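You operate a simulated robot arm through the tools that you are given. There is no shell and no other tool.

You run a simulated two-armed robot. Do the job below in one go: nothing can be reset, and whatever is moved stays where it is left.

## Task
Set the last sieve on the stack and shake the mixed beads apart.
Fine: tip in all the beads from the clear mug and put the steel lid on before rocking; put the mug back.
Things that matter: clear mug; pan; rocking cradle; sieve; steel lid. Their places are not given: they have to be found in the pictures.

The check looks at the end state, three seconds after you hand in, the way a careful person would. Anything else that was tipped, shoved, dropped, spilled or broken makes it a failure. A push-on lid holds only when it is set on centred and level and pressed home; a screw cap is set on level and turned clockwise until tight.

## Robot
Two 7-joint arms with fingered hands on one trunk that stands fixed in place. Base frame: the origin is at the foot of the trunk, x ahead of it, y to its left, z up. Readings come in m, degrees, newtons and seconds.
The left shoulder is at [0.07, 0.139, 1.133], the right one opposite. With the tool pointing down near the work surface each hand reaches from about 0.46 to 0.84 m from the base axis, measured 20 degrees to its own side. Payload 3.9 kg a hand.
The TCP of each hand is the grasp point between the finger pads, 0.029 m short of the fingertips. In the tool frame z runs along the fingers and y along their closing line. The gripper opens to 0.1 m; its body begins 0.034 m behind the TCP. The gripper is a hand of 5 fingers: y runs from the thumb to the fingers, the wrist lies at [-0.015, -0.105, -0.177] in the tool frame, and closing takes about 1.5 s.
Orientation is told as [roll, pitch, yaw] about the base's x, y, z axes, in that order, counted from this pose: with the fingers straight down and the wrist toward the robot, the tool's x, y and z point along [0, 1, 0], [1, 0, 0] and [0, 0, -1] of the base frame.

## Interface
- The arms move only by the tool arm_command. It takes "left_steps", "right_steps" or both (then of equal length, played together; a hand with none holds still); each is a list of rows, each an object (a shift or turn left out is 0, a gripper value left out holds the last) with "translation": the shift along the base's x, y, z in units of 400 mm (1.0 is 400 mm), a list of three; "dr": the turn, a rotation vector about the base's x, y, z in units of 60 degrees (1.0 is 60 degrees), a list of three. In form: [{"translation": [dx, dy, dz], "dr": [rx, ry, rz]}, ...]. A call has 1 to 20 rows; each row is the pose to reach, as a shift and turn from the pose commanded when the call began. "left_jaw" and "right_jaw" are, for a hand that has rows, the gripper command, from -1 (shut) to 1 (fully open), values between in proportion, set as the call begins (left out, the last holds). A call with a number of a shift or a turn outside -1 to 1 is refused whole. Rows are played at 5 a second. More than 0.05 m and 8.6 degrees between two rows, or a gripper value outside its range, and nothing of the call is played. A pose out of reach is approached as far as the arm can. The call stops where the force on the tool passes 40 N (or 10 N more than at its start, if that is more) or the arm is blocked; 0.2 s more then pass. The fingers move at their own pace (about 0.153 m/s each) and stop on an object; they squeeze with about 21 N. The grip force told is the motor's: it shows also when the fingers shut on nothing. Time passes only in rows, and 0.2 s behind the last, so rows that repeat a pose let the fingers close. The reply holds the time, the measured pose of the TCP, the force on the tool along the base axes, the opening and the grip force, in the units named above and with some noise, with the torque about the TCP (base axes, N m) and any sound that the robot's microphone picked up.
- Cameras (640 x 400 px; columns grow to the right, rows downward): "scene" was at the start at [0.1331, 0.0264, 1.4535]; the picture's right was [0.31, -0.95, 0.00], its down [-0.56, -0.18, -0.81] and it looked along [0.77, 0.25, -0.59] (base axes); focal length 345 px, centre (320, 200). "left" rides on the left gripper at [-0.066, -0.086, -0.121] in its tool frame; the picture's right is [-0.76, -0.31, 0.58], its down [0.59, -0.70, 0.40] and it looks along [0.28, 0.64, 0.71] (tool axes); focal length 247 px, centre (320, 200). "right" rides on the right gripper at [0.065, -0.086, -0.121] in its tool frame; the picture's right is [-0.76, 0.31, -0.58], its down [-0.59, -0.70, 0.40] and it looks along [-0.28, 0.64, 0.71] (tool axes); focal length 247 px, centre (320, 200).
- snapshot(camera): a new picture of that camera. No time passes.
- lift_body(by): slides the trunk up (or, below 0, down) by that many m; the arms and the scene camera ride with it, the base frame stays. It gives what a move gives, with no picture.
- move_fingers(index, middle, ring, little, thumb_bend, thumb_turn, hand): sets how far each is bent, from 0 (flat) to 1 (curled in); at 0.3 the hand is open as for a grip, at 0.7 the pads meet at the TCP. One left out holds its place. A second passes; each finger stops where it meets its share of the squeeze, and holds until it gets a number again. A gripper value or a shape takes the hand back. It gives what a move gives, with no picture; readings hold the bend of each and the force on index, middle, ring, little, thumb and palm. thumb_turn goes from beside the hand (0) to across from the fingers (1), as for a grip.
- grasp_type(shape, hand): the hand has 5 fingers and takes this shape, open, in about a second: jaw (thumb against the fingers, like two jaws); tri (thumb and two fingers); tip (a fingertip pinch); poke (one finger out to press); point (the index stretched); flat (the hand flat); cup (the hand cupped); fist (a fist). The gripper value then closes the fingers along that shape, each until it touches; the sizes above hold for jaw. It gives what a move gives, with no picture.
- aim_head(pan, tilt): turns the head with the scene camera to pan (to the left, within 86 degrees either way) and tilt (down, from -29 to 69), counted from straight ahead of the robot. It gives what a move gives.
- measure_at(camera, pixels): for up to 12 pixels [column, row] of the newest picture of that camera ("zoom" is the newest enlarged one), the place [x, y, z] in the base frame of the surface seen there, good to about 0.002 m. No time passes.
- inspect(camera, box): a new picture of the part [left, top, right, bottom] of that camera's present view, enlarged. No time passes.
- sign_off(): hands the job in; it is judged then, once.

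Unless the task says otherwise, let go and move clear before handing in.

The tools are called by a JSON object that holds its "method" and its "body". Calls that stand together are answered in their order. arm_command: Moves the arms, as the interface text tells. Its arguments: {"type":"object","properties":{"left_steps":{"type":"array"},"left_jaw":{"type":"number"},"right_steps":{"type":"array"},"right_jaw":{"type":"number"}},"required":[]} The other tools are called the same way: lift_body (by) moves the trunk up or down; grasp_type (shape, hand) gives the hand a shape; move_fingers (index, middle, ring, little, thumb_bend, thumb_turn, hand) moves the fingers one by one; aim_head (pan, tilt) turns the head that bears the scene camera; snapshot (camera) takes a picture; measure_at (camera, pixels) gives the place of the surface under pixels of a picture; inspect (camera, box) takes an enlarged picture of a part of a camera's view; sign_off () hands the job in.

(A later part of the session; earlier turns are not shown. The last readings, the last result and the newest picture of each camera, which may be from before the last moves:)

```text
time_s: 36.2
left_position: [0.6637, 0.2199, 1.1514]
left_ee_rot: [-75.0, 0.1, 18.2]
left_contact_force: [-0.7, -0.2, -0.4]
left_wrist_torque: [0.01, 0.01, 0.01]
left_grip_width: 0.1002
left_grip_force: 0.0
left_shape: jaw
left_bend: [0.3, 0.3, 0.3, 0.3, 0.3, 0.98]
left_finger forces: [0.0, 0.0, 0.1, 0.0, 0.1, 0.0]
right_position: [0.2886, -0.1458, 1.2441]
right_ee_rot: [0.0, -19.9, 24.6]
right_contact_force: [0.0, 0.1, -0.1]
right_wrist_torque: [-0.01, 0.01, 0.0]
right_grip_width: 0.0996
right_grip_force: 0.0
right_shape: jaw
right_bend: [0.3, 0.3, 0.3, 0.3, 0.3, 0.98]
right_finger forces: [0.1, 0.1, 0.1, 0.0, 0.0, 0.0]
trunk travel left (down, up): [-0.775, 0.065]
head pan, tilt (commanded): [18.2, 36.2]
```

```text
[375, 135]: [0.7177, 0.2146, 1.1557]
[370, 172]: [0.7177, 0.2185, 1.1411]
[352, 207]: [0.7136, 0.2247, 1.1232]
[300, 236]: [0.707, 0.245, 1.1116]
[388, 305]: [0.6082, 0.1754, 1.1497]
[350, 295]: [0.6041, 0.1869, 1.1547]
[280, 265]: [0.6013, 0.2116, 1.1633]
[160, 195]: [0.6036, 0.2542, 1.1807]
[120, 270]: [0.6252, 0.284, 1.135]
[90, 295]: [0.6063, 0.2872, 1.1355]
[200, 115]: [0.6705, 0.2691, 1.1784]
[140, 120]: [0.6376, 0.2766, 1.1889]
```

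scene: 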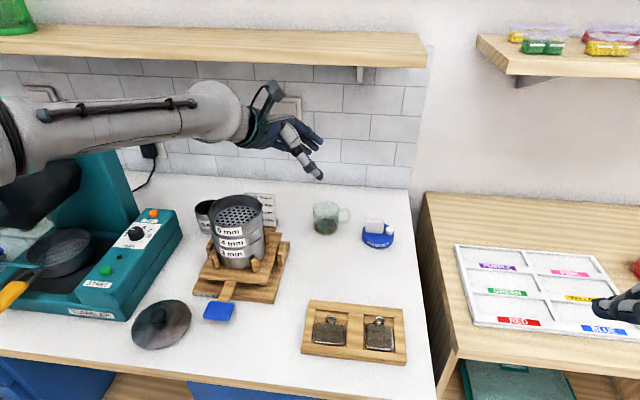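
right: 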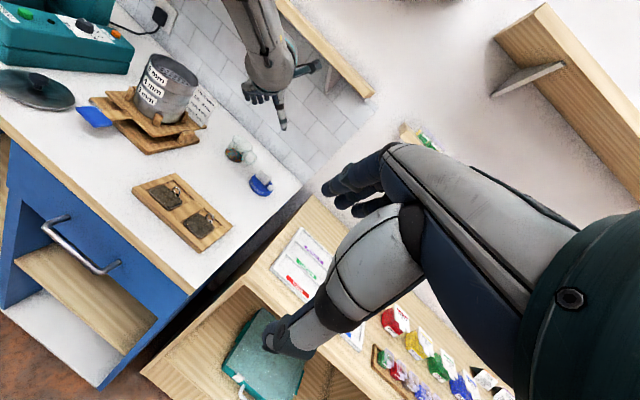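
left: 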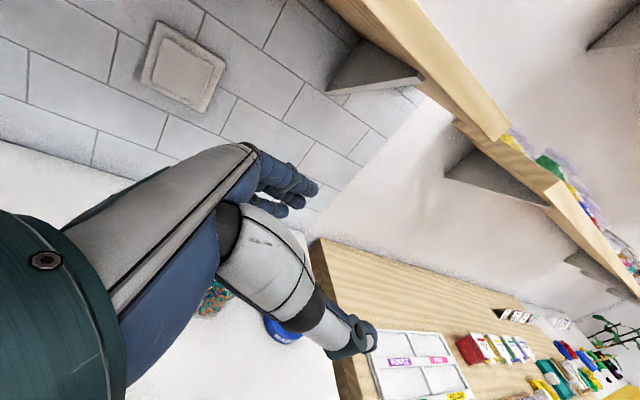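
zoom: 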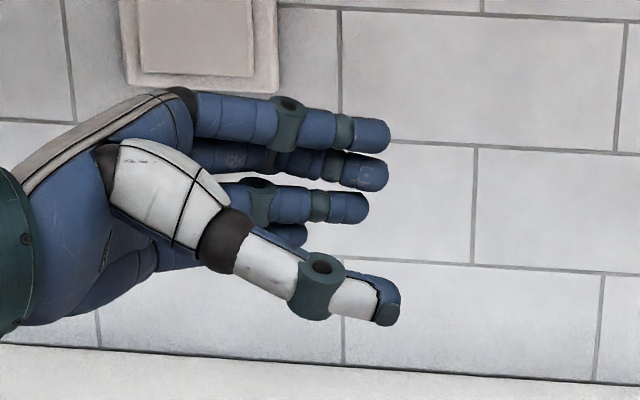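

Fingertip heights relative to the TCP: index +4 mm, middle -10, ring -28, little -40 mm, so a TCP about 0.93 suits the mug. But from this direction the wrist would end over the stack, so I test in the air, above the mug, whether a more forward-pointing yaw is reachable there.

{"method": "arm_command", "body": {"left_steps": [{"translation": [0.03, -0.006, -0.015], "dr": [0, 0, 0.104]}, {"translation": [0.06, -0.013, -0.03], "dr": [0, 0, 0.208]}, {"translation": [0.09, -0.019, -0.045], "dr": [0, 0, 0.311]}, {"translation": [0.12, -0.025, -0.06], "dr": [0, 0, 0.415]}, {"translation": [0.15, -0.031, -0.075], "dr": [0, 0, 0.519]}, {"translation": [0.18, -0.038, -0.09], "dr": [0, 0, 0.623]}, {"translation": [0.21, -0.044, -0.105], "dr": [0, 0, 0.726]}, {"translation": [0.24, -0.05, -0.12], "dr": [0, 0, 0.83]}, {"translation": [0.24, -0.05, -0.12], "dr": [0, 0, 0.83]}]}}

{"method": "snapshot", "body": {"camera": "scene"}}

{"method": "inspect", "body": {"camera": "right", "box": [60, 0, 380, 200]}}

```text
time_s: 38.2
left_position: [0.7602, 0.1995, 1.1017]
left_ee_rot: [-75.1, 0.1, 68.1]
left_contact_force: [0.3, -0.5, -0.3]
left_wrist_torque: [0.0, -0.01, -0.04]
left_grip_width: 0.1
left_grip_force: 0.1
left_shape: jaw
left_bend: [0.3, 0.3, 0.3, 0.3, 0.3, 0.98]
left_finger forces: [0.1, 0.0, 0.1, 0.0, 0.0, 0.0]
right_position: [0.2886, -0.1452, 1.2448]
right_ee_rot: [-0.2, -19.9, 24.8]
right_contact_force: [0.2, -0.4, 0.1]
right_wrist_torque: [-0.02, 0.0, 0.03]
right_grip_width: 0.0996
right_grip_force: 0.0
right_shape: jaw
right_bend: [0.3, 0.3, 0.3, 0.3, 0.3, 0.98]
right_finger forces: [0.0, 0.0, 0.0, 0.1, 0.0, 0.0]
trunk travel left (down, up): [-0.775, 0.065]
head pan, tilt (commanded): [18.2, 36.2]
```

```text
taken
```

scene: 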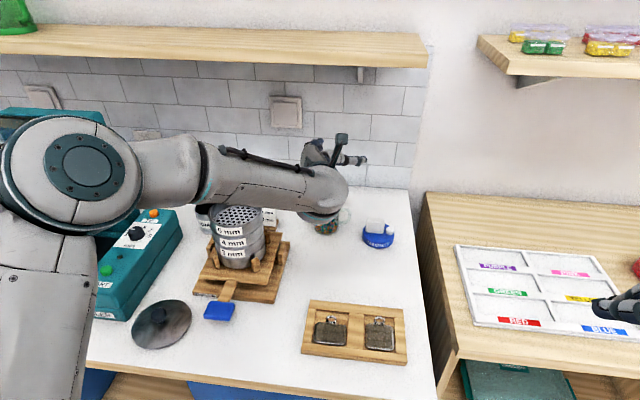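

```text
2.00 times, centred on (220, 100) of right
```

zoom: 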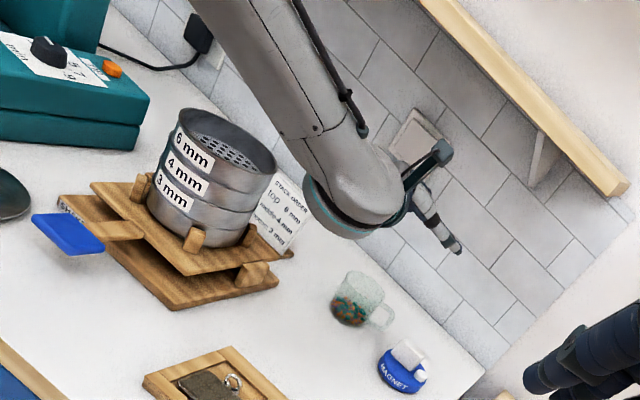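

This pose is reached exactly (roll -75, yaw 68). I need to know where the forearm runs relative to the stack before lowering, so I measure points along it.

{"method": "measure_at", "body": {"camera": "scene", "pixels": [[85, 160], [150, 165], [200, 170], [230, 180], [260, 190], [290, 195], [320, 195], [260, 205], [290, 208], [220, 195], [335, 190], [200, 200]]}}

{"method": "measure_at", "body": {"camera": "zoom", "pixels": [[250, 60], [290, 120], [330, 180], [350, 220], [320, 210], [300, 140], [270, 100], [390, 190], [410, 200], [455, 245]]}}

```text
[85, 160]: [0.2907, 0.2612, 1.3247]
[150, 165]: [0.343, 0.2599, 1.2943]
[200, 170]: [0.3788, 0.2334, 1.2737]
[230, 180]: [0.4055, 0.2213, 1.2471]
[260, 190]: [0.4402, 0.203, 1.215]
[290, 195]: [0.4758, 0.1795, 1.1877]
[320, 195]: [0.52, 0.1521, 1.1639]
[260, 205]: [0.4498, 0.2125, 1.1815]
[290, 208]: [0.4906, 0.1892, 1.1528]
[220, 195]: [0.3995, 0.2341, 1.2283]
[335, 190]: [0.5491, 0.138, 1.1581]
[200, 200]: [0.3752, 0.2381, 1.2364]
```

```text
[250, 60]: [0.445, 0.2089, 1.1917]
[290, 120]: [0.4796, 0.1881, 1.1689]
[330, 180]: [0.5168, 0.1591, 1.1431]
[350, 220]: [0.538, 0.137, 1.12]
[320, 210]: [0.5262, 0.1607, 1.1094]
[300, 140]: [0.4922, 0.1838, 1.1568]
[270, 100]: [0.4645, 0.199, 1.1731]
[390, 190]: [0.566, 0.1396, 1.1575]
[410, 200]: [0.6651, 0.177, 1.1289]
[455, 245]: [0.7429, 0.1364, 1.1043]
```

The forearm axis runs about 15 cm from the stack centre, so lowering here clears it. I look closely at the mug's handle direction with the right camera before choosing the exact yaw.

{"method": "inspect", "body": {"camera": "right", "box": [215, 125, 275, 175]}}

{"method": "inspect", "body": {"camera": "scene", "box": [300, 190, 370, 250]}}

```text
8.00 times, centred on (245, 150) of right
```

zoom: 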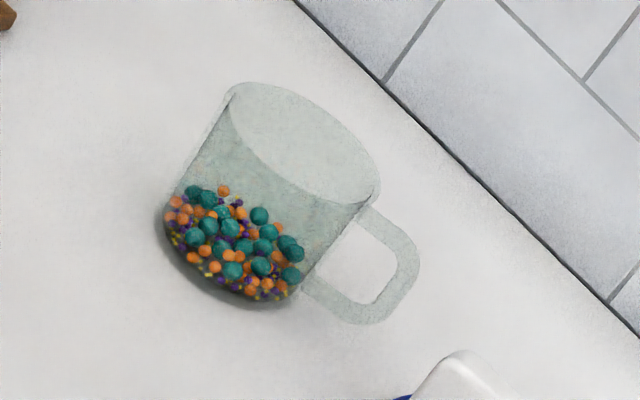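

```text
6.67 times, centred on (335, 220) of scene
```

zoom: 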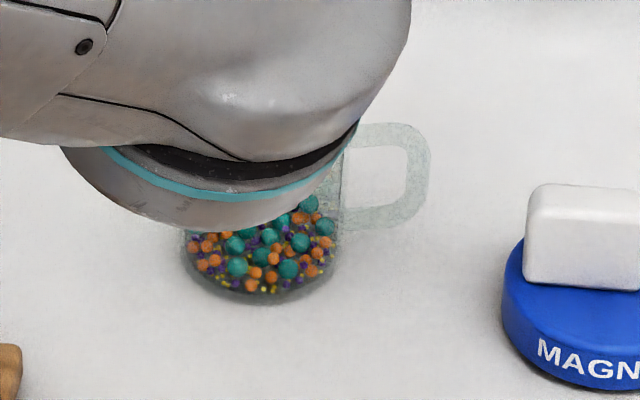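

The beads show teal large, orange, purple and yellow small ones. The handle points to about azimuth -67°, so a yaw of 62° keeps the thumb clear of it. I measure beads at the mug's sides to refine its centre.

{"method": "measure_at", "body": {"camera": "zoom", "pixels": [[192, 245], [202, 263], [225, 282], [252, 287], [285, 282], [312, 270], [328, 250], [325, 225], [262, 258], [185, 268], [255, 297], [335, 268]]}}

{"method": "inspect", "body": {"camera": "right", "box": [215, 125, 275, 175]}}

{"method": "measure_at", "body": {"camera": "zoom", "pixels": [[172, 202], [190, 255], [215, 270], [250, 290], [290, 275], [298, 250], [260, 215], [225, 190], [195, 190], [230, 235], [165, 235], [240, 302]]}}

```text
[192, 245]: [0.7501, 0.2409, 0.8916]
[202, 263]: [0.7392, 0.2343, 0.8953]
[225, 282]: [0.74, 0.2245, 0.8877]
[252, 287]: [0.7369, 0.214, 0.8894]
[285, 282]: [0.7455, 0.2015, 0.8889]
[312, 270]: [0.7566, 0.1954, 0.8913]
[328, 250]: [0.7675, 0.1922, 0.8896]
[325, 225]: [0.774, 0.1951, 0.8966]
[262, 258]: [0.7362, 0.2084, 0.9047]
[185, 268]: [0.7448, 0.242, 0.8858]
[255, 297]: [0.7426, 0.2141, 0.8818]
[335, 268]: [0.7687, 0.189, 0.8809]
```

```text
8.00 times, centred on (245, 150) of right
```

zoom: 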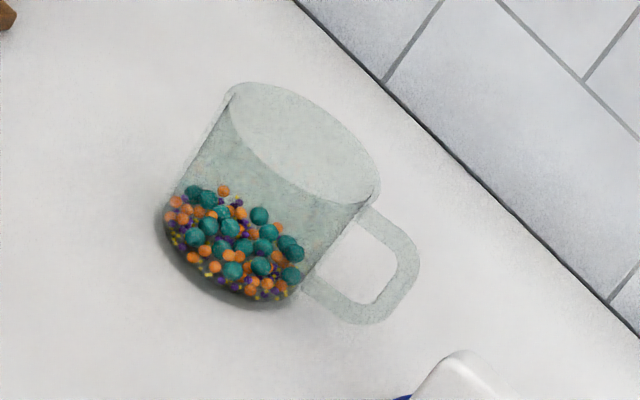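

```text
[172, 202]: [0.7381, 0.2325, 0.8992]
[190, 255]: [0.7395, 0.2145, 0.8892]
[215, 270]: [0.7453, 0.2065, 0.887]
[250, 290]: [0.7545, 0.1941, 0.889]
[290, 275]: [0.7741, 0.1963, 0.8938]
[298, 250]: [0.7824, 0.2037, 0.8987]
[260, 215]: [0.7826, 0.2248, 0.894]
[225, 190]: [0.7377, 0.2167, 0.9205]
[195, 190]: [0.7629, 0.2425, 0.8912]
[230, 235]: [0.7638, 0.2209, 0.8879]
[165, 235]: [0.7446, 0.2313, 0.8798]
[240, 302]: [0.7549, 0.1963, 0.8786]
```

Several readings put the mug's centre near (0.770, 0.219). I set yaw 62°, move over it with the hand fully open, and come down partway (to z 1.00) to check alignment.

{"method": "arm_command", "body": {"left_steps": [{"translation": [0.012, 0.052, 0], "dr": [0, 0, -0.05]}, {"translation": [0.012, 0.052, 0], "dr": [0, 0, -0.1]}, {"translation": [0.012, 0.052, -0.08], "dr": [0, 0, -0.1]}, {"translation": [0.012, 0.052, -0.16], "dr": [0, 0, -0.1]}, {"translation": [0.012, 0.052, -0.24], "dr": [0, 0, -0.1]}, {"translation": [0.012, 0.052, -0.24], "dr": [0, 0, -0.1]}]}}

{"method": "inspect", "body": {"camera": "scene", "box": [260, 140, 400, 260]}}

{"method": "inspect", "body": {"camera": "right", "box": [140, 60, 300, 180]}}

{"method": "snapshot", "body": {"camera": "left"}}

```text
time_s: 39.6
left_position: [0.7653, 0.2198, 1.005]
left_ee_rot: [-74.9, 0.2, 62.0]
left_contact_force: [0.7, -0.4, -0.7]
left_wrist_torque: [-0.04, -0.01, -0.05]
left_grip_width: 0.1
left_grip_force: 0.0
left_shape: jaw
left_bend: [0.3, 0.3, 0.3, 0.3, 0.3, 0.98]
left_finger forces: [0.0, 0.1, 0.0, 0.0, 0.0, 0.0]
right_position: [0.2883, -0.1459, 1.2431]
right_ee_rot: [0.0, -19.9, 24.7]
right_contact_force: [0.1, -0.4, 0.2]
right_wrist_torque: [-0.01, 0.0, 0.0]
right_grip_width: 0.0999
right_grip_force: 0.1
right_shape: jaw
right_bend: [0.3, 0.3, 0.3, 0.3, 0.3, 0.98]
right_finger forces: [0.1, 0.0, 0.0, 0.0, 0.0, 0.0]
trunk travel left (down, up): [-0.775, 0.065]
head pan, tilt (commanded): [18.2, 36.2]
```

```text
3.33 times, centred on (330, 200) of scene
```

zoom: 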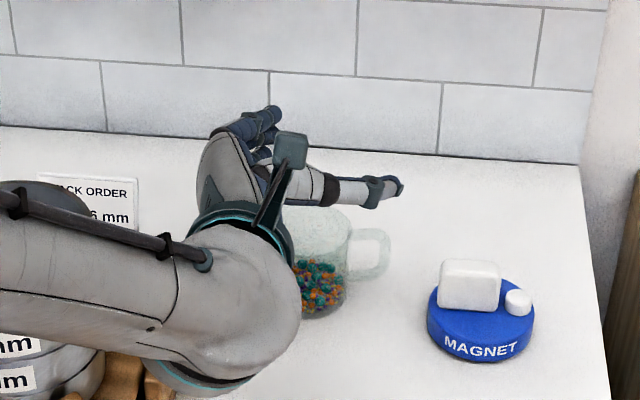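

```text
3.33 times, centred on (220, 120) of right
```

zoom: 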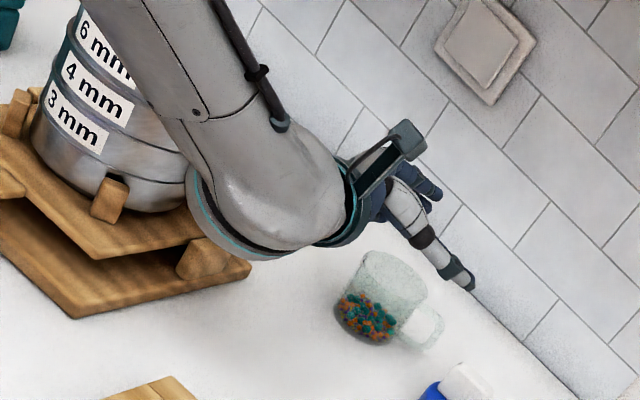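

```text
taken
```

left: 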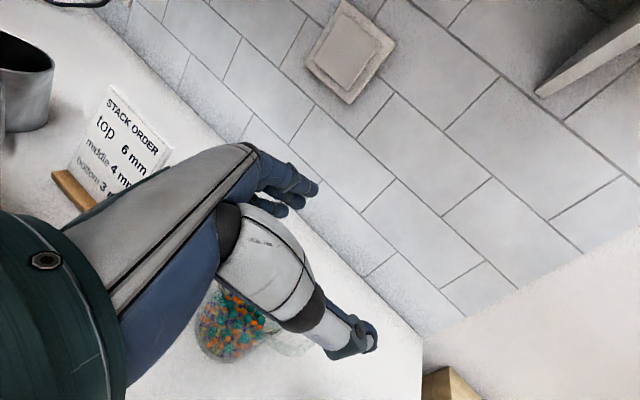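

The hand is aligned above the mug. I check the forearm and wrist position against the stack before the last 7 cm.

{"method": "measure_at", "body": {"camera": "zoom", "pixels": [[200, 60], [240, 120], [230, 200], [280, 200], [210, 220], [300, 240], [195, 180], [180, 130], [260, 250], [130, 180], [100, 200], [330, 215]]}}

{"method": "measure_at", "body": {"camera": "scene", "pixels": [[232, 225], [245, 240], [262, 235], [280, 235], [300, 240], [285, 250], [290, 215], [310, 225], [250, 205], [240, 265], [265, 255], [318, 235]]}}

```text
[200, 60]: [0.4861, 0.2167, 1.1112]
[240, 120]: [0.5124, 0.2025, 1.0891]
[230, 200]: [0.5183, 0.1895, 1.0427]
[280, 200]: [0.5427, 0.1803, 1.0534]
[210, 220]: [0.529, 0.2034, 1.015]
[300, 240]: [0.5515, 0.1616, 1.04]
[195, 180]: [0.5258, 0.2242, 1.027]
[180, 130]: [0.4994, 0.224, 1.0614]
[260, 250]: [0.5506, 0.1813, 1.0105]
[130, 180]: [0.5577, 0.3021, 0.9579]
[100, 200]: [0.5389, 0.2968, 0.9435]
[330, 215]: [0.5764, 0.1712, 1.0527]
```

```text
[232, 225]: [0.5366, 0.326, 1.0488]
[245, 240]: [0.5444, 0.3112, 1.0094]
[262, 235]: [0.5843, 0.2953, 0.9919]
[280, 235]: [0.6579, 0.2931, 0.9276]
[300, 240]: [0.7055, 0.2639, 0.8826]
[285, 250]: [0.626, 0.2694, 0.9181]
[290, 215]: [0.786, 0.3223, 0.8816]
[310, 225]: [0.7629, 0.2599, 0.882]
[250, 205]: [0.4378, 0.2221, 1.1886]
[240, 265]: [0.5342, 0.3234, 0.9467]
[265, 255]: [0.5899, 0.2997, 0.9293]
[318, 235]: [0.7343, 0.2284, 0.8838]
```

Clearances are fine: forearm's left side stays about 4 cm right of the stack. I descend to grip height slowly.

{"method": "arm_command", "body": {"left_steps": [{"translation": [0, 0, -0.05]}, {"translation": [0, 0, -0.1]}, {"translation": [0, 0, -0.14]}, {"translation": [0, 0, -0.165]}, {"translation": [0, 0, -0.165]}]}}

{"method": "inspect", "body": {"camera": "scene", "box": [260, 150, 400, 270]}}

{"method": "inspect", "body": {"camera": "right", "box": [180, 90, 280, 180]}}

{"method": "snapshot", "body": {"camera": "left"}}

```text
time_s: 40.8
left_position: [0.766, 0.2202, 0.9418]
left_ee_rot: [-75.0, 0.1, 62.0]
left_contact_force: [0.4, 0.8, -0.2]
left_wrist_torque: [-0.01, 0.0, 0.02]
left_grip_width: 0.0998
left_grip_force: 0.1
left_shape: jaw
left_bend: [0.3, 0.3, 0.3, 0.3, 0.3, 0.98]
left_finger forces: [0.0, 0.1, 0.0, 0.0, 0.0, 0.0]
right_position: [0.289, -0.1462, 1.244]
right_ee_rot: [0.0, -19.9, 24.7]
right_contact_force: [-0.2, 0.1, -0.1]
right_wrist_torque: [-0.01, 0.0, 0.0]
right_grip_width: 0.0999
right_grip_force: 0.0
right_shape: jaw
right_bend: [0.3, 0.3, 0.3, 0.3, 0.3, 0.98]
right_finger forces: [0.1, 0.0, 0.0, 0.1, 0.0, 0.0]
trunk travel left (down, up): [-0.775, 0.065]
head pan, tilt (commanded): [18.2, 36.2]
```

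```text
3.33 times, centred on (330, 210) of scene
```

zoom: 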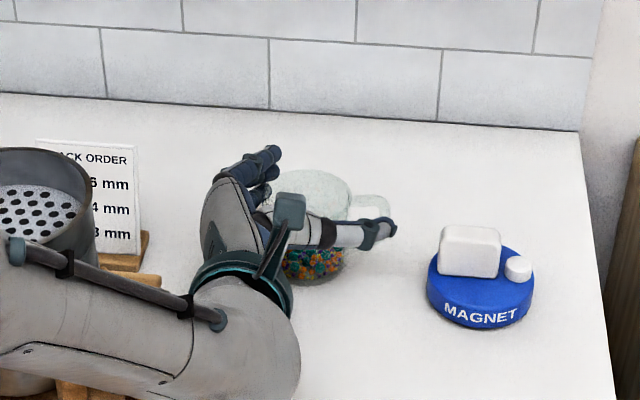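

```text
4.44 times, centred on (230, 135) of right
```

zoom: 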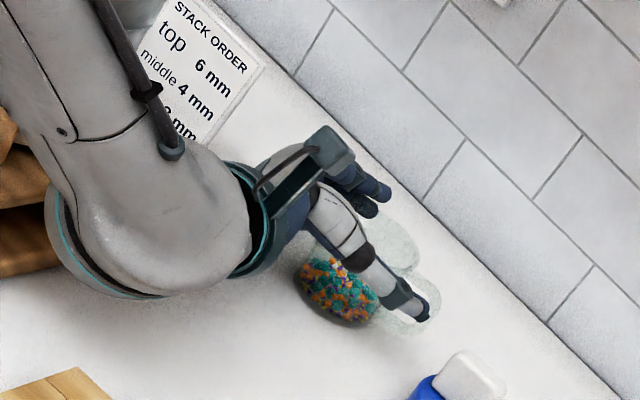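

```text
taken
```

left: 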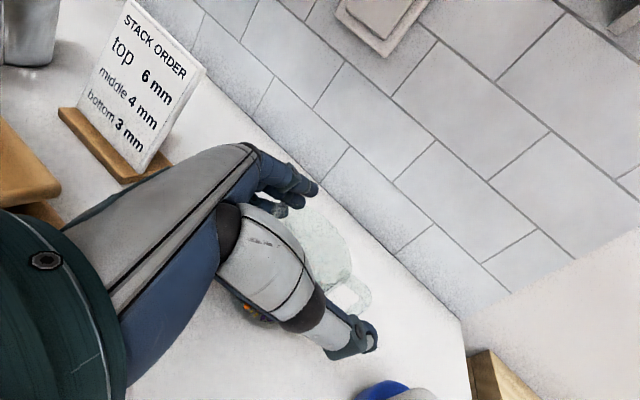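

Hand straddles the mug: rim between fingers and thumb in the left picture at (325,245), handle at (355,295) just beyond the thumb tip. I go 8 mm lower so the index is below the rim, then check.

{"method": "arm_command", "body": {"left_steps": [{"translation": [-0.003, 0.001, -0.01]}, {"translation": [-0.003, 0.001, -0.018]}, {"translation": [-0.003, 0.001, -0.018]}, {"translation": [-0.003, 0.001, -0.018]}]}}

{"method": "inspect", "body": {"camera": "left", "box": [200, 130, 460, 390]}}

```text
time_s: 41.8
left_position: [0.7643, 0.2211, 0.9331]
left_ee_rot: [-74.9, 0.2, 62.1]
left_contact_force: [0.4, 1.1, -0.5]
left_wrist_torque: [0.01, 0.02, 0.0]
left_grip_width: 0.0998
left_grip_force: 0.0
left_shape: jaw
left_bend: [0.3, 0.3, 0.3, 0.3, 0.3, 0.98]
left_finger forces: [0.0, 0.0, 0.0, 0.1, 0.0, 0.1]
right_position: [0.2887, -0.1458, 1.2436]
right_ee_rot: [0.0, -19.9, 24.7]
right_contact_force: [1.0, 0.2, -0.7]
right_wrist_torque: [0.02, 0.04, 0.01]
right_grip_width: 0.0997
right_grip_force: 0.2
right_shape: jaw
right_bend: [0.3, 0.3, 0.3, 0.3, 0.3, 0.98]
right_finger forces: [0.0, 0.1, 0.0, 0.0, 0.0, 0.0]
trunk travel left (down, up): [-0.775, 0.065]
head pan, tilt (commanded): [18.2, 36.2]
```

```text
1.54 times, centred on (330, 260) of left
```

zoom: 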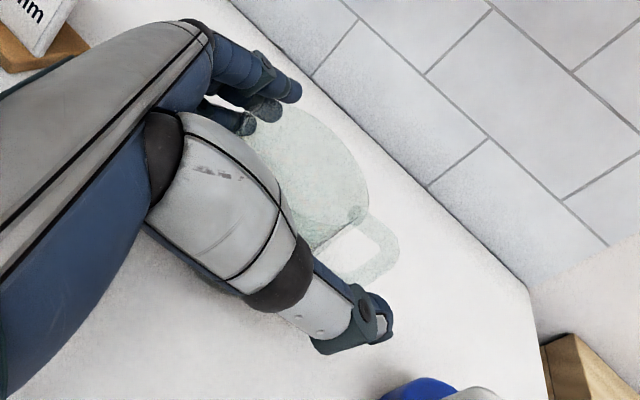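

The rim centre seems about 5 mm nearer the thumb and slightly nearer the palm than ideal. I shift the hand 4 mm back and 4 mm to the thumb side, then close to about 72 mm opening for a look.

{"method": "arm_command", "body": {"left_steps": [{"translation": [-0.013, -0.004, 0]}, {"translation": [-0.013, -0.004, 0]}, {"translation": [-0.013, -0.004, 0]}, {"translation": [-0.013, -0.004, 0]}], "left_jaw": 0.44}}

{"method": "inspect", "body": {"camera": "left", "box": [200, 130, 460, 390]}}

{"method": "inspect", "body": {"camera": "scene", "box": [300, 170, 380, 250]}}

```text
time_s: 42.8
left_position: [0.7582, 0.2189, 0.9332]
left_ee_rot: [-75.0, 0.0, 62.0]
left_contact_force: [0.3, 0.6, -0.1]
left_wrist_torque: [0.01, -0.02, 0.01]
left_grip_width: 0.0726
left_grip_force: 0.0
left_shape: jaw
left_bend: [0.4, 0.35, 0.26, 0.4, 0.3, 0.99]
left_finger forces: [0.2, 0.0, 0.0, 0.0, 0.0, 0.0]
right_position: [0.289, -0.1466, 1.2426]
right_ee_rot: [0.0, -19.9, 24.7]
right_contact_force: [0.2, -0.8, -0.3]
right_wrist_torque: [0.0, 0.0, 0.0]
right_grip_width: 0.0996
right_grip_force: 0.0
right_shape: jaw
right_bend: [0.3, 0.3, 0.3, 0.3, 0.3, 0.98]
right_finger forces: [0.1, 0.0, 0.0, 0.0, 0.0, 0.0]
trunk travel left (down, up): [-0.775, 0.065]
head pan, tilt (commanded): [18.2, 36.2]
```

```text
1.54 times, centred on (330, 260) of left
```

zoom: 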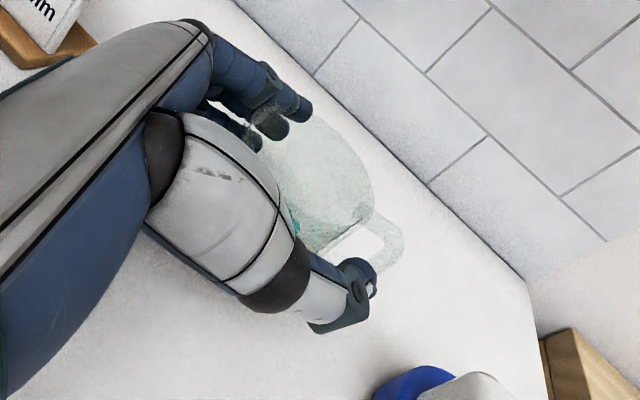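

```text
5.00 times, centred on (340, 210) of scene
```

zoom: 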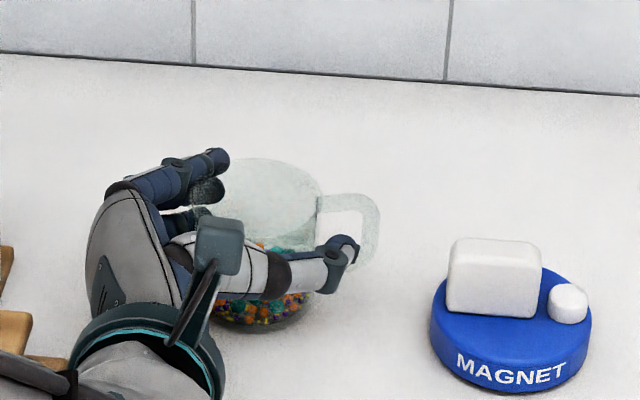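

The thumb tip now clears the handle by about a centimetre. I move 3 mm forward along the fingers and close the hand on the mug.

{"method": "arm_command", "body": {"left_steps": [{"translation": [0.008, -0.004, 0]}, {"translation": [0.008, -0.004, 0]}, {"translation": [0.008, -0.004, 0]}, {"translation": [0.008, -0.004, 0]}, {"translation": [0.008, -0.004, 0]}, {"translation": [0.008, -0.004, 0]}, {"translation": [0.008, -0.004, 0]}], "left_jaw": -1}}

{"method": "inspect", "body": {"camera": "left", "box": [200, 130, 460, 390]}}

{"method": "inspect", "body": {"camera": "scene", "box": [300, 170, 380, 250]}}

```text
time_s: 44.4
left_position: [0.7615, 0.2187, 0.9327]
left_ee_rot: [-75.0, 0.2, 62.1]
left_contact_force: [0.6, 0.4, 0.7]
left_wrist_torque: [0.0, 0.05, -0.04]
left_grip_width: 0.0533
left_grip_force: 21.6
left_shape: jaw
left_bend: [0.4, 0.45, 0.74, 0.52, 0.3, 0.99]
left_finger forces: [13.6, 5.2, 2.4, 1.3, 21.1, 0.0]
right_position: [0.2873, -0.1464, 1.2442]
right_ee_rot: [0.0, -20.0, 24.7]
right_contact_force: [0.0, -0.3, 0.5]
right_wrist_torque: [0.04, 0.0, 0.01]
right_grip_width: 0.0999
right_grip_force: 0.0
right_shape: jaw
right_bend: [0.3, 0.3, 0.3, 0.3, 0.3, 0.98]
right_finger forces: [0.0, 0.0, 0.0, 0.0, 0.0, 0.0]
trunk travel left (down, up): [-0.775, 0.065]
head pan, tilt (commanded): [18.2, 36.2]
```

```text
1.54 times, centred on (330, 260) of left
```

zoom: 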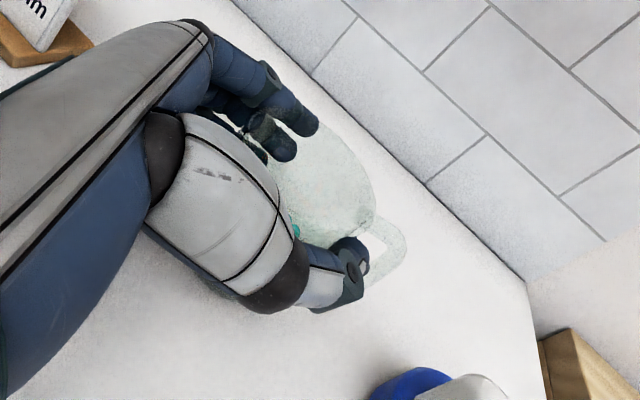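

```text
5.00 times, centred on (340, 210) of scene
```

zoom: 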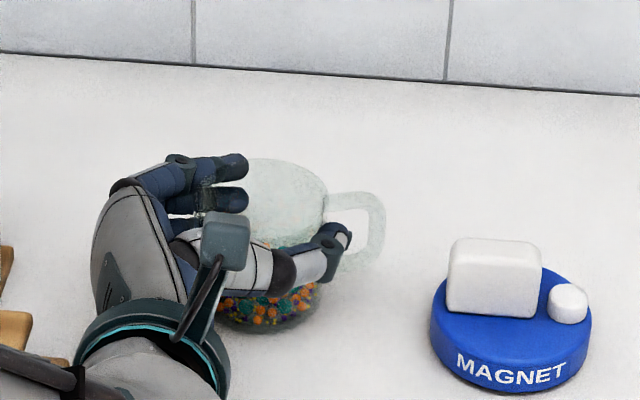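

The hand has gripped the mug: 21.6 N, all fingers in contact, fingertips about 18 mm beyond the mug's centre. I lift 15 mm slowly and check.

{"method": "arm_command", "body": {"left_steps": [{"translation": [0, 0, 0.006]}, {"translation": [0, 0, 0.013]}, {"translation": [0, 0, 0.025]}, {"translation": [0, 0, 0.038]}, {"translation": [0, 0, 0.038]}, {"translation": [0, 0, 0.038]}]}}

{"method": "inspect", "body": {"camera": "scene", "box": [300, 170, 380, 250]}}

{"method": "inspect", "body": {"camera": "right", "box": [180, 90, 280, 180]}}

```text
time_s: 45.8
left_position: [0.7611, 0.2174, 0.9484]
left_ee_rot: [-75.1, 0.0, 62.0]
left_contact_force: [0.4, 0.0, -0.9]
left_wrist_torque: [0.02, -0.03, -0.03]
left_grip_width: 0.053
left_grip_force: 20.5
left_shape: jaw
left_bend: [0.4, 0.45, 0.74, 0.52, 0.3, 0.99]
left_finger forces: [13.4, 5.1, 2.4, 1.3, 21.1, 0.0]
right_position: [0.2877, -0.1457, 1.2432]
right_ee_rot: [0.0, -19.8, 24.7]
right_contact_force: [-0.1, 0.3, 0.3]
right_wrist_torque: [0.0, -0.03, 0.02]
right_grip_width: 0.1
right_grip_force: 0.0
right_shape: jaw
right_bend: [0.3, 0.3, 0.3, 0.3, 0.3, 0.98]
right_finger forces: [0.0, 0.0, 0.0, 0.1, 0.0, 0.0]
trunk travel left (down, up): [-0.775, 0.065]
head pan, tilt (commanded): [18.2, 36.2]
```

```text
5.00 times, centred on (340, 210) of scene
```

zoom: 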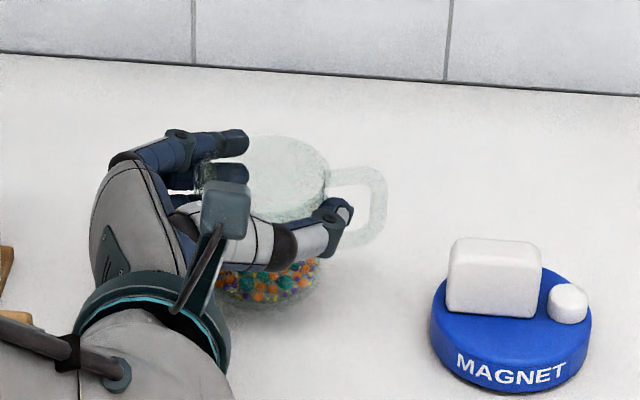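

```text
4.44 times, centred on (230, 135) of right
```

zoom: 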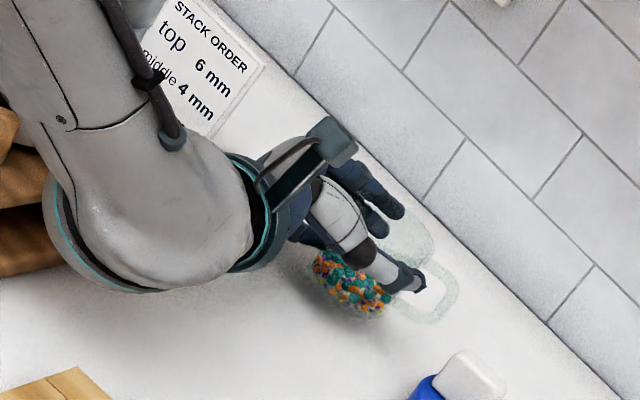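

The mug came up upright and steady. Before risking the beads, I want a dry run of the pouring roll with an empty hand, so I set the mug back down and release it.

{"method": "arm_command", "body": {"left_steps": [{"translation": [0, 0, -0.013]}, {"translation": [0, 0, -0.026]}, {"translation": [0, 0, -0.034]}, {"translation": [0, 0, -0.038]}, {"translation": [0, 0, -0.038]}]}}

{"method": "arm_command", "body": {"left_steps": [{"translation": [0, 0, 0]}, {"translation": [0, 0, 0]}, {"translation": [0, 0, 0]}, {"translation": [0, 0, 0]}, {"translation": [0, 0, 0]}, {"translation": [0, 0, 0]}], "left_jaw": 1}}

{"method": "inspect", "body": {"camera": "left", "box": [200, 130, 460, 390]}}

{"method": "inspect", "body": {"camera": "scene", "box": [300, 170, 380, 250]}}

```text
time_s: 47.0
left_position: [0.7619, 0.2175, 0.9324]
left_ee_rot: [-75.0, 0.1, 62.0]
left_contact_force: [-0.3, 0.1, -0.7]
left_wrist_torque: [0.02, -0.06, 0.0]
left_grip_width: 0.0531
left_grip_force: 21.1
left_shape: jaw
left_bend: [0.4, 0.45, 0.74, 0.52, 0.3, 0.99]
left_finger forces: [13.5, 5.2, 2.5, 1.3, 21.2, 0.0]
right_position: [0.2889, -0.1453, 1.2445]
right_ee_rot: [0.0, -19.9, 24.8]
right_contact_force: [-1.1, 0.0, 0.2]
right_wrist_torque: [-0.04, -0.01, 0.0]
right_grip_width: 0.0997
right_grip_force: 0.0
right_shape: jaw
right_bend: [0.3, 0.3, 0.3, 0.3, 0.3, 0.98]
right_finger forces: [0.0, 0.1, 0.0, 0.1, 0.0, 0.0]
trunk travel left (down, up): [-0.775, 0.065]
head pan, tilt (commanded): [18.2, 36.2]
```

```text
time_s: 48.4
left_position: [0.761, 0.2164, 0.9318]
left_ee_rot: [-75.1, 0.1, 62.0]
left_contact_force: [-0.7, 0.6, -0.2]
left_wrist_torque: [0.0, -0.01, 0.03]
left_grip_width: 0.0996
left_grip_force: 0.0
left_shape: jaw
left_bend: [0.3, 0.3, 0.3, 0.3, 0.3, 0.98]
left_finger forces: [0.1, 0.1, 0.1, 0.0, 0.0, 0.0]
right_position: [0.2885, -0.1463, 1.2437]
right_ee_rot: [-0.1, -19.9, 24.6]
right_contact_force: [-0.5, -0.4, -0.1]
right_wrist_torque: [0.04, 0.03, 0.02]
right_grip_width: 0.0998
right_grip_force: 0.1
right_shape: jaw
right_bend: [0.3, 0.3, 0.3, 0.3, 0.3, 0.98]
right_finger forces: [0.0, 0.0, 0.1, 0.0, 0.1, 0.0]
trunk travel left (down, up): [-0.775, 0.065]
head pan, tilt (commanded): [18.2, 36.2]
```

```text
1.54 times, centred on (330, 260) of left
```

zoom: 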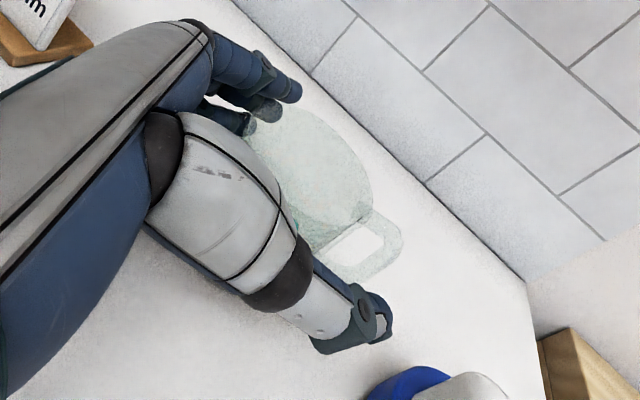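

```text
5.00 times, centred on (340, 210) of scene
```

zoom: 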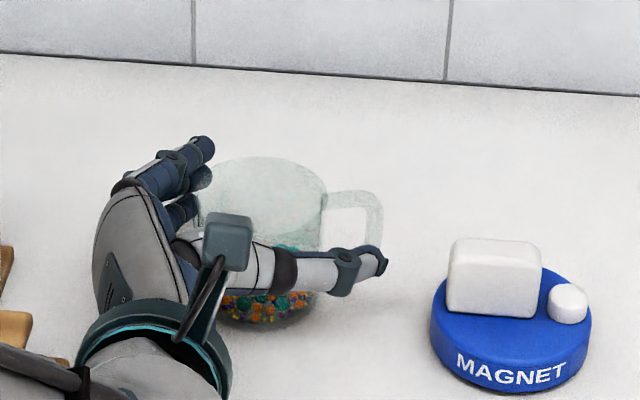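

The mug stands back on the table. Now the dry run: I rise well clear, then go to the pouring spot over the stack with the empty hand.

{"method": "arm_command", "body": {"left_steps": [{"translation": [0, 0, 0.05]}, {"translation": [0, 0, 0.14]}, {"translation": [0, 0, 0.24]}, {"translation": [0, 0, 0.34]}, {"translation": [0, 0, 0.44]}, {"translation": [0, 0, 0.52]}]}}

{"method": "arm_command", "body": {"left_steps": [{"translation": [-0.052, 0.04, 0], "dr": [0, 0, 0.024]}, {"translation": [-0.105, 0.08, 0], "dr": [0, 0, 0.048]}, {"translation": [-0.157, 0.12, 0], "dr": [0, 0, 0.072]}, {"translation": [-0.21, 0.16, 0], "dr": [0, 0, 0.096]}, {"translation": [-0.262, 0.2, 0], "dr": [0, 0, 0.12]}, {"translation": [-0.314, 0.24, 0], "dr": [0, 0, 0.144]}, {"translation": [-0.367, 0.28, 0], "dr": [0, 0, 0.168]}, {"translation": [-0.419, 0.32, 0], "dr": [0, 0, 0.192]}, {"translation": [-0.471, 0.355, 0], "dr": [0, 0, 0.217]}, {"translation": [-0.471, 0.355, 0], "dr": [0, 0, 0.217]}]}}

{"method": "snapshot", "body": {"camera": "scene"}}

{"method": "snapshot", "body": {"camera": "right"}}

```text
time_s: 49.8
left_position: [0.7604, 0.2186, 1.1435]
left_ee_rot: [-75.0, 0.1, 62.0]
left_contact_force: [-0.1, -0.2, 0.4]
left_wrist_torque: [0.03, 0.03, 0.0]
left_grip_width: 0.0999
left_grip_force: 0.1
left_shape: jaw
left_bend: [0.3, 0.3, 0.3, 0.3, 0.3, 0.98]
left_finger forces: [0.0, 0.0, 0.0, 0.0, 0.0, 0.0]
right_position: [0.2876, -0.1459, 1.2438]
right_ee_rot: [-0.1, -20.0, 24.7]
right_contact_force: [-0.6, 0.9, 0.6]
right_wrist_torque: [-0.01, -0.01, 0.01]
right_grip_width: 0.0997
right_grip_force: 0.0
right_shape: jaw
right_bend: [0.3, 0.3, 0.3, 0.3, 0.3, 0.98]
right_finger forces: [0.0, 0.0, 0.1, 0.1, 0.1, 0.0]
trunk travel left (down, up): [-0.775, 0.065]
head pan, tilt (commanded): [18.2, 36.2]
```

```text
time_s: 52.0
left_position: [0.572, 0.3612, 1.1434]
left_ee_rot: [-75.0, 0.1, 75.2]
left_contact_force: [-0.4, -0.4, 0.5]
left_wrist_torque: [-0.01, 0.01, 0.04]
left_grip_width: 0.1001
left_grip_force: 0.0
left_shape: jaw
left_bend: [0.3, 0.3, 0.3, 0.3, 0.3, 0.98]
left_finger forces: [0.1, 0.1, 0.1, 0.0, 0.0, 0.0]
right_position: [0.2887, -0.1478, 1.244]
right_ee_rot: [0.1, -19.9, 24.7]
right_contact_force: [-0.5, -0.3, -0.7]
right_wrist_torque: [0.02, -0.02, 0.0]
right_grip_width: 0.0998
right_grip_force: 0.0
right_shape: jaw
right_bend: [0.3, 0.3, 0.3, 0.3, 0.3, 0.98]
right_finger forces: [0.0, 0.0, 0.0, 0.0, 0.0, 0.1]
trunk travel left (down, up): [-0.775, 0.065]
head pan, tilt (commanded): [18.2, 36.2]
```

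```text
taken
```

scene: 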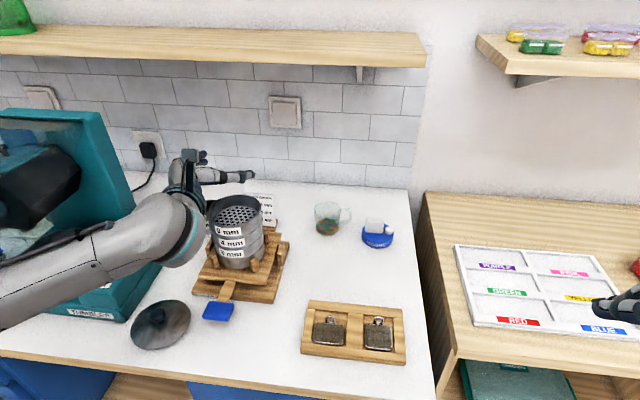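

```text
taken
```

right: 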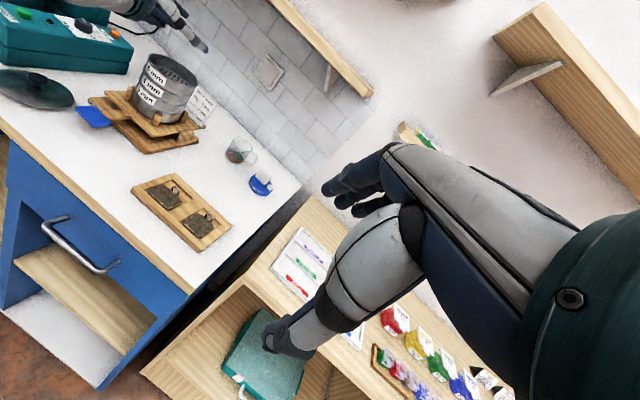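

Pose reached precisely. Now I roll the empty hand about its forward axis, 60° first, to see if the tipping motion is possible.

{"method": "arm_command", "body": {"left_steps": [{"dr": [0.121, -0.032, 0]}, {"dr": [0.242, -0.065, 0]}, {"dr": [0.362, -0.097, 0]}, {"dr": [0.483, -0.13, 0]}, {"dr": [0.604, -0.162, 0]}, {"dr": [0.725, -0.194, 0]}, {"dr": [0.845, -0.227, 0]}, {"dr": [0.966, -0.259, 0]}, {"dr": [0.966, -0.259, 0]}]}}

{"method": "arm_command", "body": {"left_steps": [{"dr": [0.121, -0.032, 0]}, {"dr": [0.242, -0.065, 0]}, {"dr": [0.362, -0.097, 0]}, {"dr": [0.483, -0.13, 0]}, {"dr": [0.604, -0.162, 0]}, {"dr": [0.725, -0.194, 0]}, {"dr": [0.725, -0.194, 0]}]}}

{"method": "snapshot", "body": {"camera": "scene"}}

{"method": "snapshot", "body": {"camera": "right"}}

```text
time_s: 54.0
left_position: [0.5719, 0.3594, 1.1419]
left_ee_rot: [-75.1, -60.1, 75.0]
left_contact_force: [-1.3, 0.6, 0.0]
left_wrist_torque: [-0.02, -0.03, -0.03]
left_grip_width: 0.1001
left_grip_force: 0.0
left_shape: jaw
left_bend: [0.3, 0.3, 0.3, 0.3, 0.3, 0.98]
left_finger forces: [0.0, 0.1, 0.0, 0.0, 0.0, 0.1]
right_position: [0.2891, -0.1461, 1.2448]
right_ee_rot: [0.0, -19.9, 24.7]
right_contact_force: [-0.1, -0.5, 0.3]
right_wrist_torque: [0.03, 0.01, -0.01]
right_grip_width: 0.0997
right_grip_force: 0.1
right_shape: jaw
right_bend: [0.3, 0.3, 0.3, 0.3, 0.3, 0.98]
right_finger forces: [0.0, 0.0, 0.1, 0.1, 0.0, 0.0]
trunk travel left (down, up): [-0.775, 0.065]
head pan, tilt (commanded): [18.2, 36.2]
```

```text
time_s: 55.6
left_position: [0.5738, 0.3594, 1.1408]
left_ee_rot: [105.2, -75.0, -105.0]
left_contact_force: [0.2, -0.3, 0.1]
left_wrist_torque: [0.05, -0.02, 0.0]
left_grip_width: 0.1
left_grip_force: 0.1
left_shape: jaw
left_bend: [0.3, 0.3, 0.3, 0.3, 0.3, 0.98]
left_finger forces: [0.0, 0.0, 0.0, 0.0, 0.0, 0.0]
right_position: [0.2891, -0.145, 1.2439]
right_ee_rot: [0.0, -19.9, 24.7]
right_contact_force: [0.3, -0.2, -0.7]
right_wrist_torque: [0.0, -0.01, 0.04]
right_grip_width: 0.1
right_grip_force: 0.1
right_shape: jaw
right_bend: [0.3, 0.3, 0.3, 0.3, 0.3, 0.98]
right_finger forces: [0.0, 0.0, 0.0, 0.0, 0.0, 0.0]
trunk travel left (down, up): [-0.775, 0.065]
head pan, tilt (commanded): [18.2, 36.2]
```

```text
taken
```

scene: 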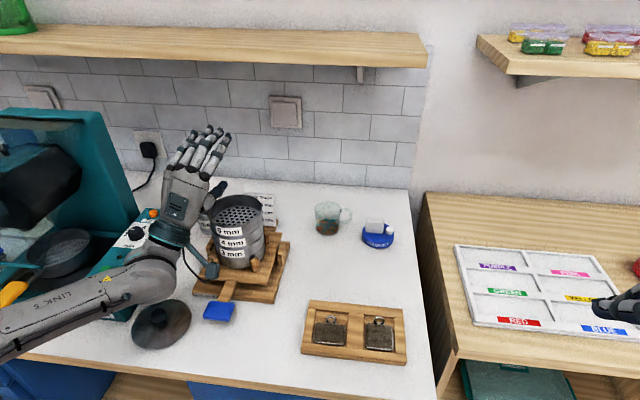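

```text
taken
```

right: 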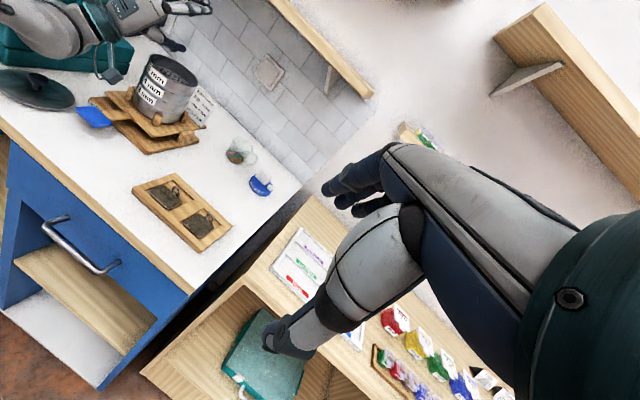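

The 105° roll is reached precisely. I test 35° more (to 140°), which I'd want to empty the mug fully.

{"method": "arm_command", "body": {"left_steps": [{"dr": [0.121, -0.032, 0]}, {"dr": [0.242, -0.065, 0]}, {"dr": [0.362, -0.097, 0]}, {"dr": [0.483, -0.13, 0]}, {"dr": [0.563, -0.151, 0]}, {"dr": [0.563, -0.151, 0]}]}}

{"method": "inspect", "body": {"camera": "scene", "box": [140, 120, 300, 300]}}

{"method": "inspect", "body": {"camera": "right", "box": [60, 0, 260, 160]}}

```text
time_s: 57.0
left_position: [0.5729, 0.3594, 1.1407]
left_ee_rot: [105.1, -40.1, -105.1]
left_contact_force: [0.3, -0.4, 1.0]
left_wrist_torque: [-0.02, -0.01, 0.02]
left_grip_width: 0.1
left_grip_force: 0.0
left_shape: jaw
left_bend: [0.3, 0.3, 0.3, 0.3, 0.3, 0.98]
left_finger forces: [0.1, 0.0, 0.0, 0.1, 0.0, 0.0]
right_position: [0.2891, -0.1454, 1.2443]
right_ee_rot: [0.1, -19.9, 24.7]
right_contact_force: [-0.1, -0.9, 0.1]
right_wrist_torque: [0.02, 0.02, -0.01]
right_grip_width: 0.0999
right_grip_force: 0.0
right_shape: jaw
right_bend: [0.3, 0.3, 0.3, 0.3, 0.3, 0.98]
right_finger forces: [0.1, 0.0, 0.1, 0.0, 0.0, 0.1]
trunk travel left (down, up): [-0.775, 0.065]
head pan, tilt (commanded): [18.2, 36.2]
```

```text
2.22 times, centred on (220, 210) of scene
```

zoom: 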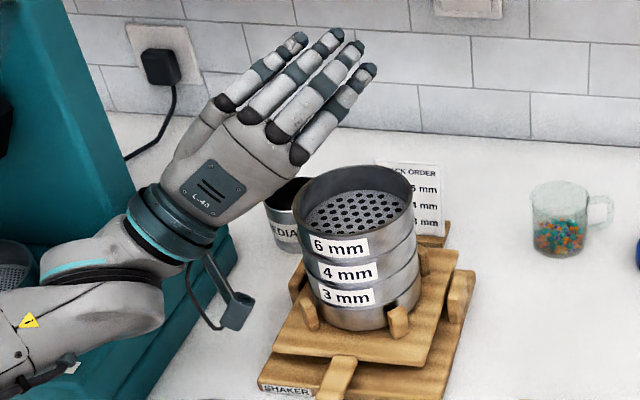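

```text
2.50 times, centred on (160, 80) of right
```

zoom: 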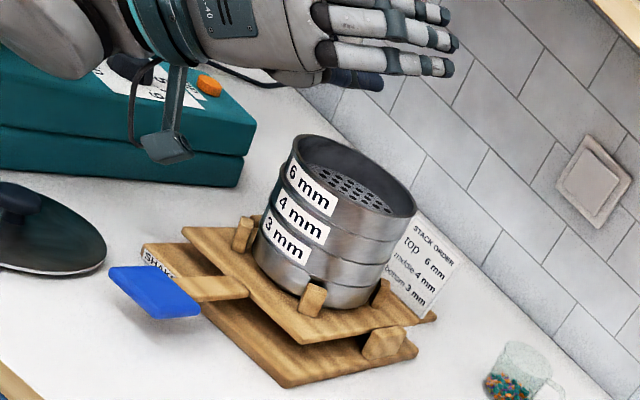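

Roll of 140° works as well. I measure the wrist and forearm heights here, against the tumbler and lid below, because I'll be about 3–4 cm lower when pouring.

{"method": "inspect", "body": {"camera": "scene", "box": [60, 120, 300, 320]}}

{"method": "measure_at", "body": {"camera": "zoom", "pixels": [[330, 215], [370, 230], [300, 260], [260, 265], [230, 310], [150, 330], [80, 350], [20, 380], [250, 290], [390, 285], [290, 330], [200, 350]]}}

```text
2.00 times, centred on (180, 220) of scene
```

zoom: 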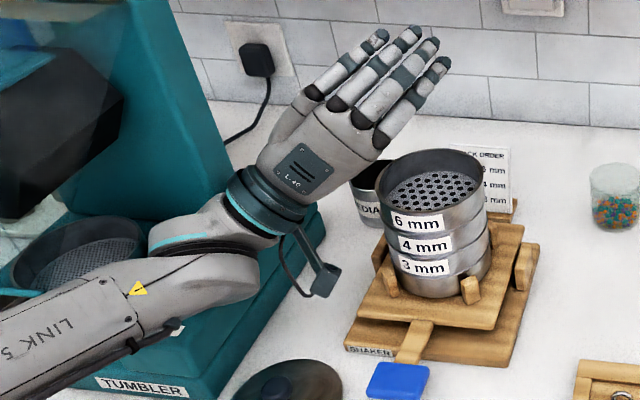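

```text
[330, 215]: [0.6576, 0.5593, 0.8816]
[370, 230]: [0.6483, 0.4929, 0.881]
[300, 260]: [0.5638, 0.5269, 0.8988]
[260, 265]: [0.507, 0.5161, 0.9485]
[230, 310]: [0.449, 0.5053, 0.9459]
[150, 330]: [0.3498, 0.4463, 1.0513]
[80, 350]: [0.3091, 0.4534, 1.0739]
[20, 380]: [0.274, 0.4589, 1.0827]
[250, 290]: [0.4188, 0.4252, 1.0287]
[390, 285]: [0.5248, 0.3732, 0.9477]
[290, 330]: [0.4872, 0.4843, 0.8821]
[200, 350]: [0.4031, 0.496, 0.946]
```

Forearm and wrist stay clear of the tumbler's edge (z 0.946) and the lid even when a few centimetres lower. I roll back upright.

{"method": "arm_command", "body": {"left_steps": [{"dr": [-0.121, 0.032, 0]}, {"dr": [-0.242, 0.065, 0]}, {"dr": [-0.362, 0.097, 0]}, {"dr": [-0.483, 0.13, 0]}, {"dr": [-0.604, 0.162, 0]}, {"dr": [-0.725, 0.194, 0]}, {"dr": [-0.845, 0.227, 0]}, {"dr": [-0.966, 0.259, 0]}]}}

{"method": "arm_command", "body": {"left_steps": [{"dr": [-0.121, 0.032, 0]}, {"dr": [-0.242, 0.065, 0]}, {"dr": [-0.362, 0.097, 0]}, {"dr": [-0.483, 0.13, 0]}, {"dr": [-0.604, 0.162, 0]}, {"dr": [-0.725, 0.194, 0]}, {"dr": [-0.845, 0.227, 0]}, {"dr": [-0.966, 0.259, 0]}]}}

{"method": "arm_command", "body": {"left_steps": [{"dr": [-0.121, 0.032, 0]}, {"dr": [-0.242, 0.065, 0]}, {"dr": [-0.322, 0.086, 0]}, {"dr": [-0.322, 0.086, 0]}]}}

```text
time_s: 58.8
left_position: [0.5729, 0.3597, 1.1414]
left_ee_rot: [-75.0, -79.8, 75.0]
left_contact_force: [0.2, -1.2, 0.4]
left_wrist_torque: [0.02, -0.03, 0.01]
left_grip_width: 0.1
left_grip_force: 0.0
left_shape: jaw
left_bend: [0.3, 0.3, 0.3, 0.3, 0.3, 0.98]
left_finger forces: [0.0, 0.0, 0.1, 0.0, 0.1, 0.0]
right_position: [0.2885, -0.1459, 1.2436]
right_ee_rot: [0.0, -19.9, 24.7]
right_contact_force: [1.2, -1.0, 0.7]
right_wrist_torque: [0.04, -0.01, 0.01]
right_grip_width: 0.0999
right_grip_force: 0.0
right_shape: jaw
right_bend: [0.3, 0.3, 0.3, 0.3, 0.3, 0.98]
right_finger forces: [0.0, 0.0, 0.0, 0.1, 0.0, 0.1]
trunk travel left (down, up): [-0.775, 0.065]
head pan, tilt (commanded): [18.2, 36.2]
```

```text
time_s: 60.6
left_position: [0.5729, 0.3593, 1.1412]
left_ee_rot: [-74.9, -19.8, 75.1]
left_contact_force: [-0.7, -0.1, -0.7]
left_wrist_torque: [0.02, 0.02, -0.01]
left_grip_width: 0.1
left_grip_force: 0.1
left_shape: jaw
left_bend: [0.3, 0.3, 0.3, 0.3, 0.3, 0.98]
left_finger forces: [0.0, 0.1, 0.1, 0.1, 0.0, 0.0]
right_position: [0.289, -0.1465, 1.2428]
right_ee_rot: [0.0, -19.9, 24.7]
right_contact_force: [0.8, -0.2, 0.6]
right_wrist_torque: [0.0, -0.02, 0.0]
right_grip_width: 0.0999
right_grip_force: 0.0
right_shape: jaw
right_bend: [0.3, 0.3, 0.3, 0.3, 0.3, 0.98]
right_finger forces: [0.1, 0.2, 0.0, 0.1, 0.1, 0.1]
trunk travel left (down, up): [-0.775, 0.065]
head pan, tilt (commanded): [18.2, 36.2]
```

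```text
time_s: 61.6
left_position: [0.5726, 0.3595, 1.1406]
left_ee_rot: [-75.0, 0.2, 75.0]
left_contact_force: [-1.1, 0.0, 0.3]
left_wrist_torque: [0.03, 0.0, -0.01]
left_grip_width: 0.1001
left_grip_force: 0.0
left_shape: jaw
left_bend: [0.3, 0.3, 0.3, 0.3, 0.3, 0.98]
left_finger forces: [0.1, 0.0, 0.0, 0.0, 0.1, 0.1]
right_position: [0.2894, -0.1467, 1.2447]
right_ee_rot: [0.0, -19.9, 24.7]
right_contact_force: [1.0, -0.6, 0.6]
right_wrist_torque: [0.02, -0.01, 0.01]
right_grip_width: 0.0998
right_grip_force: 0.0
right_shape: jaw
right_bend: [0.3, 0.3, 0.3, 0.3, 0.3, 0.98]
right_finger forces: [0.1, 0.1, 0.0, 0.0, 0.0, 0.0]
trunk travel left (down, up): [-0.775, 0.065]
head pan, tilt (commanded): [18.2, 36.2]
```

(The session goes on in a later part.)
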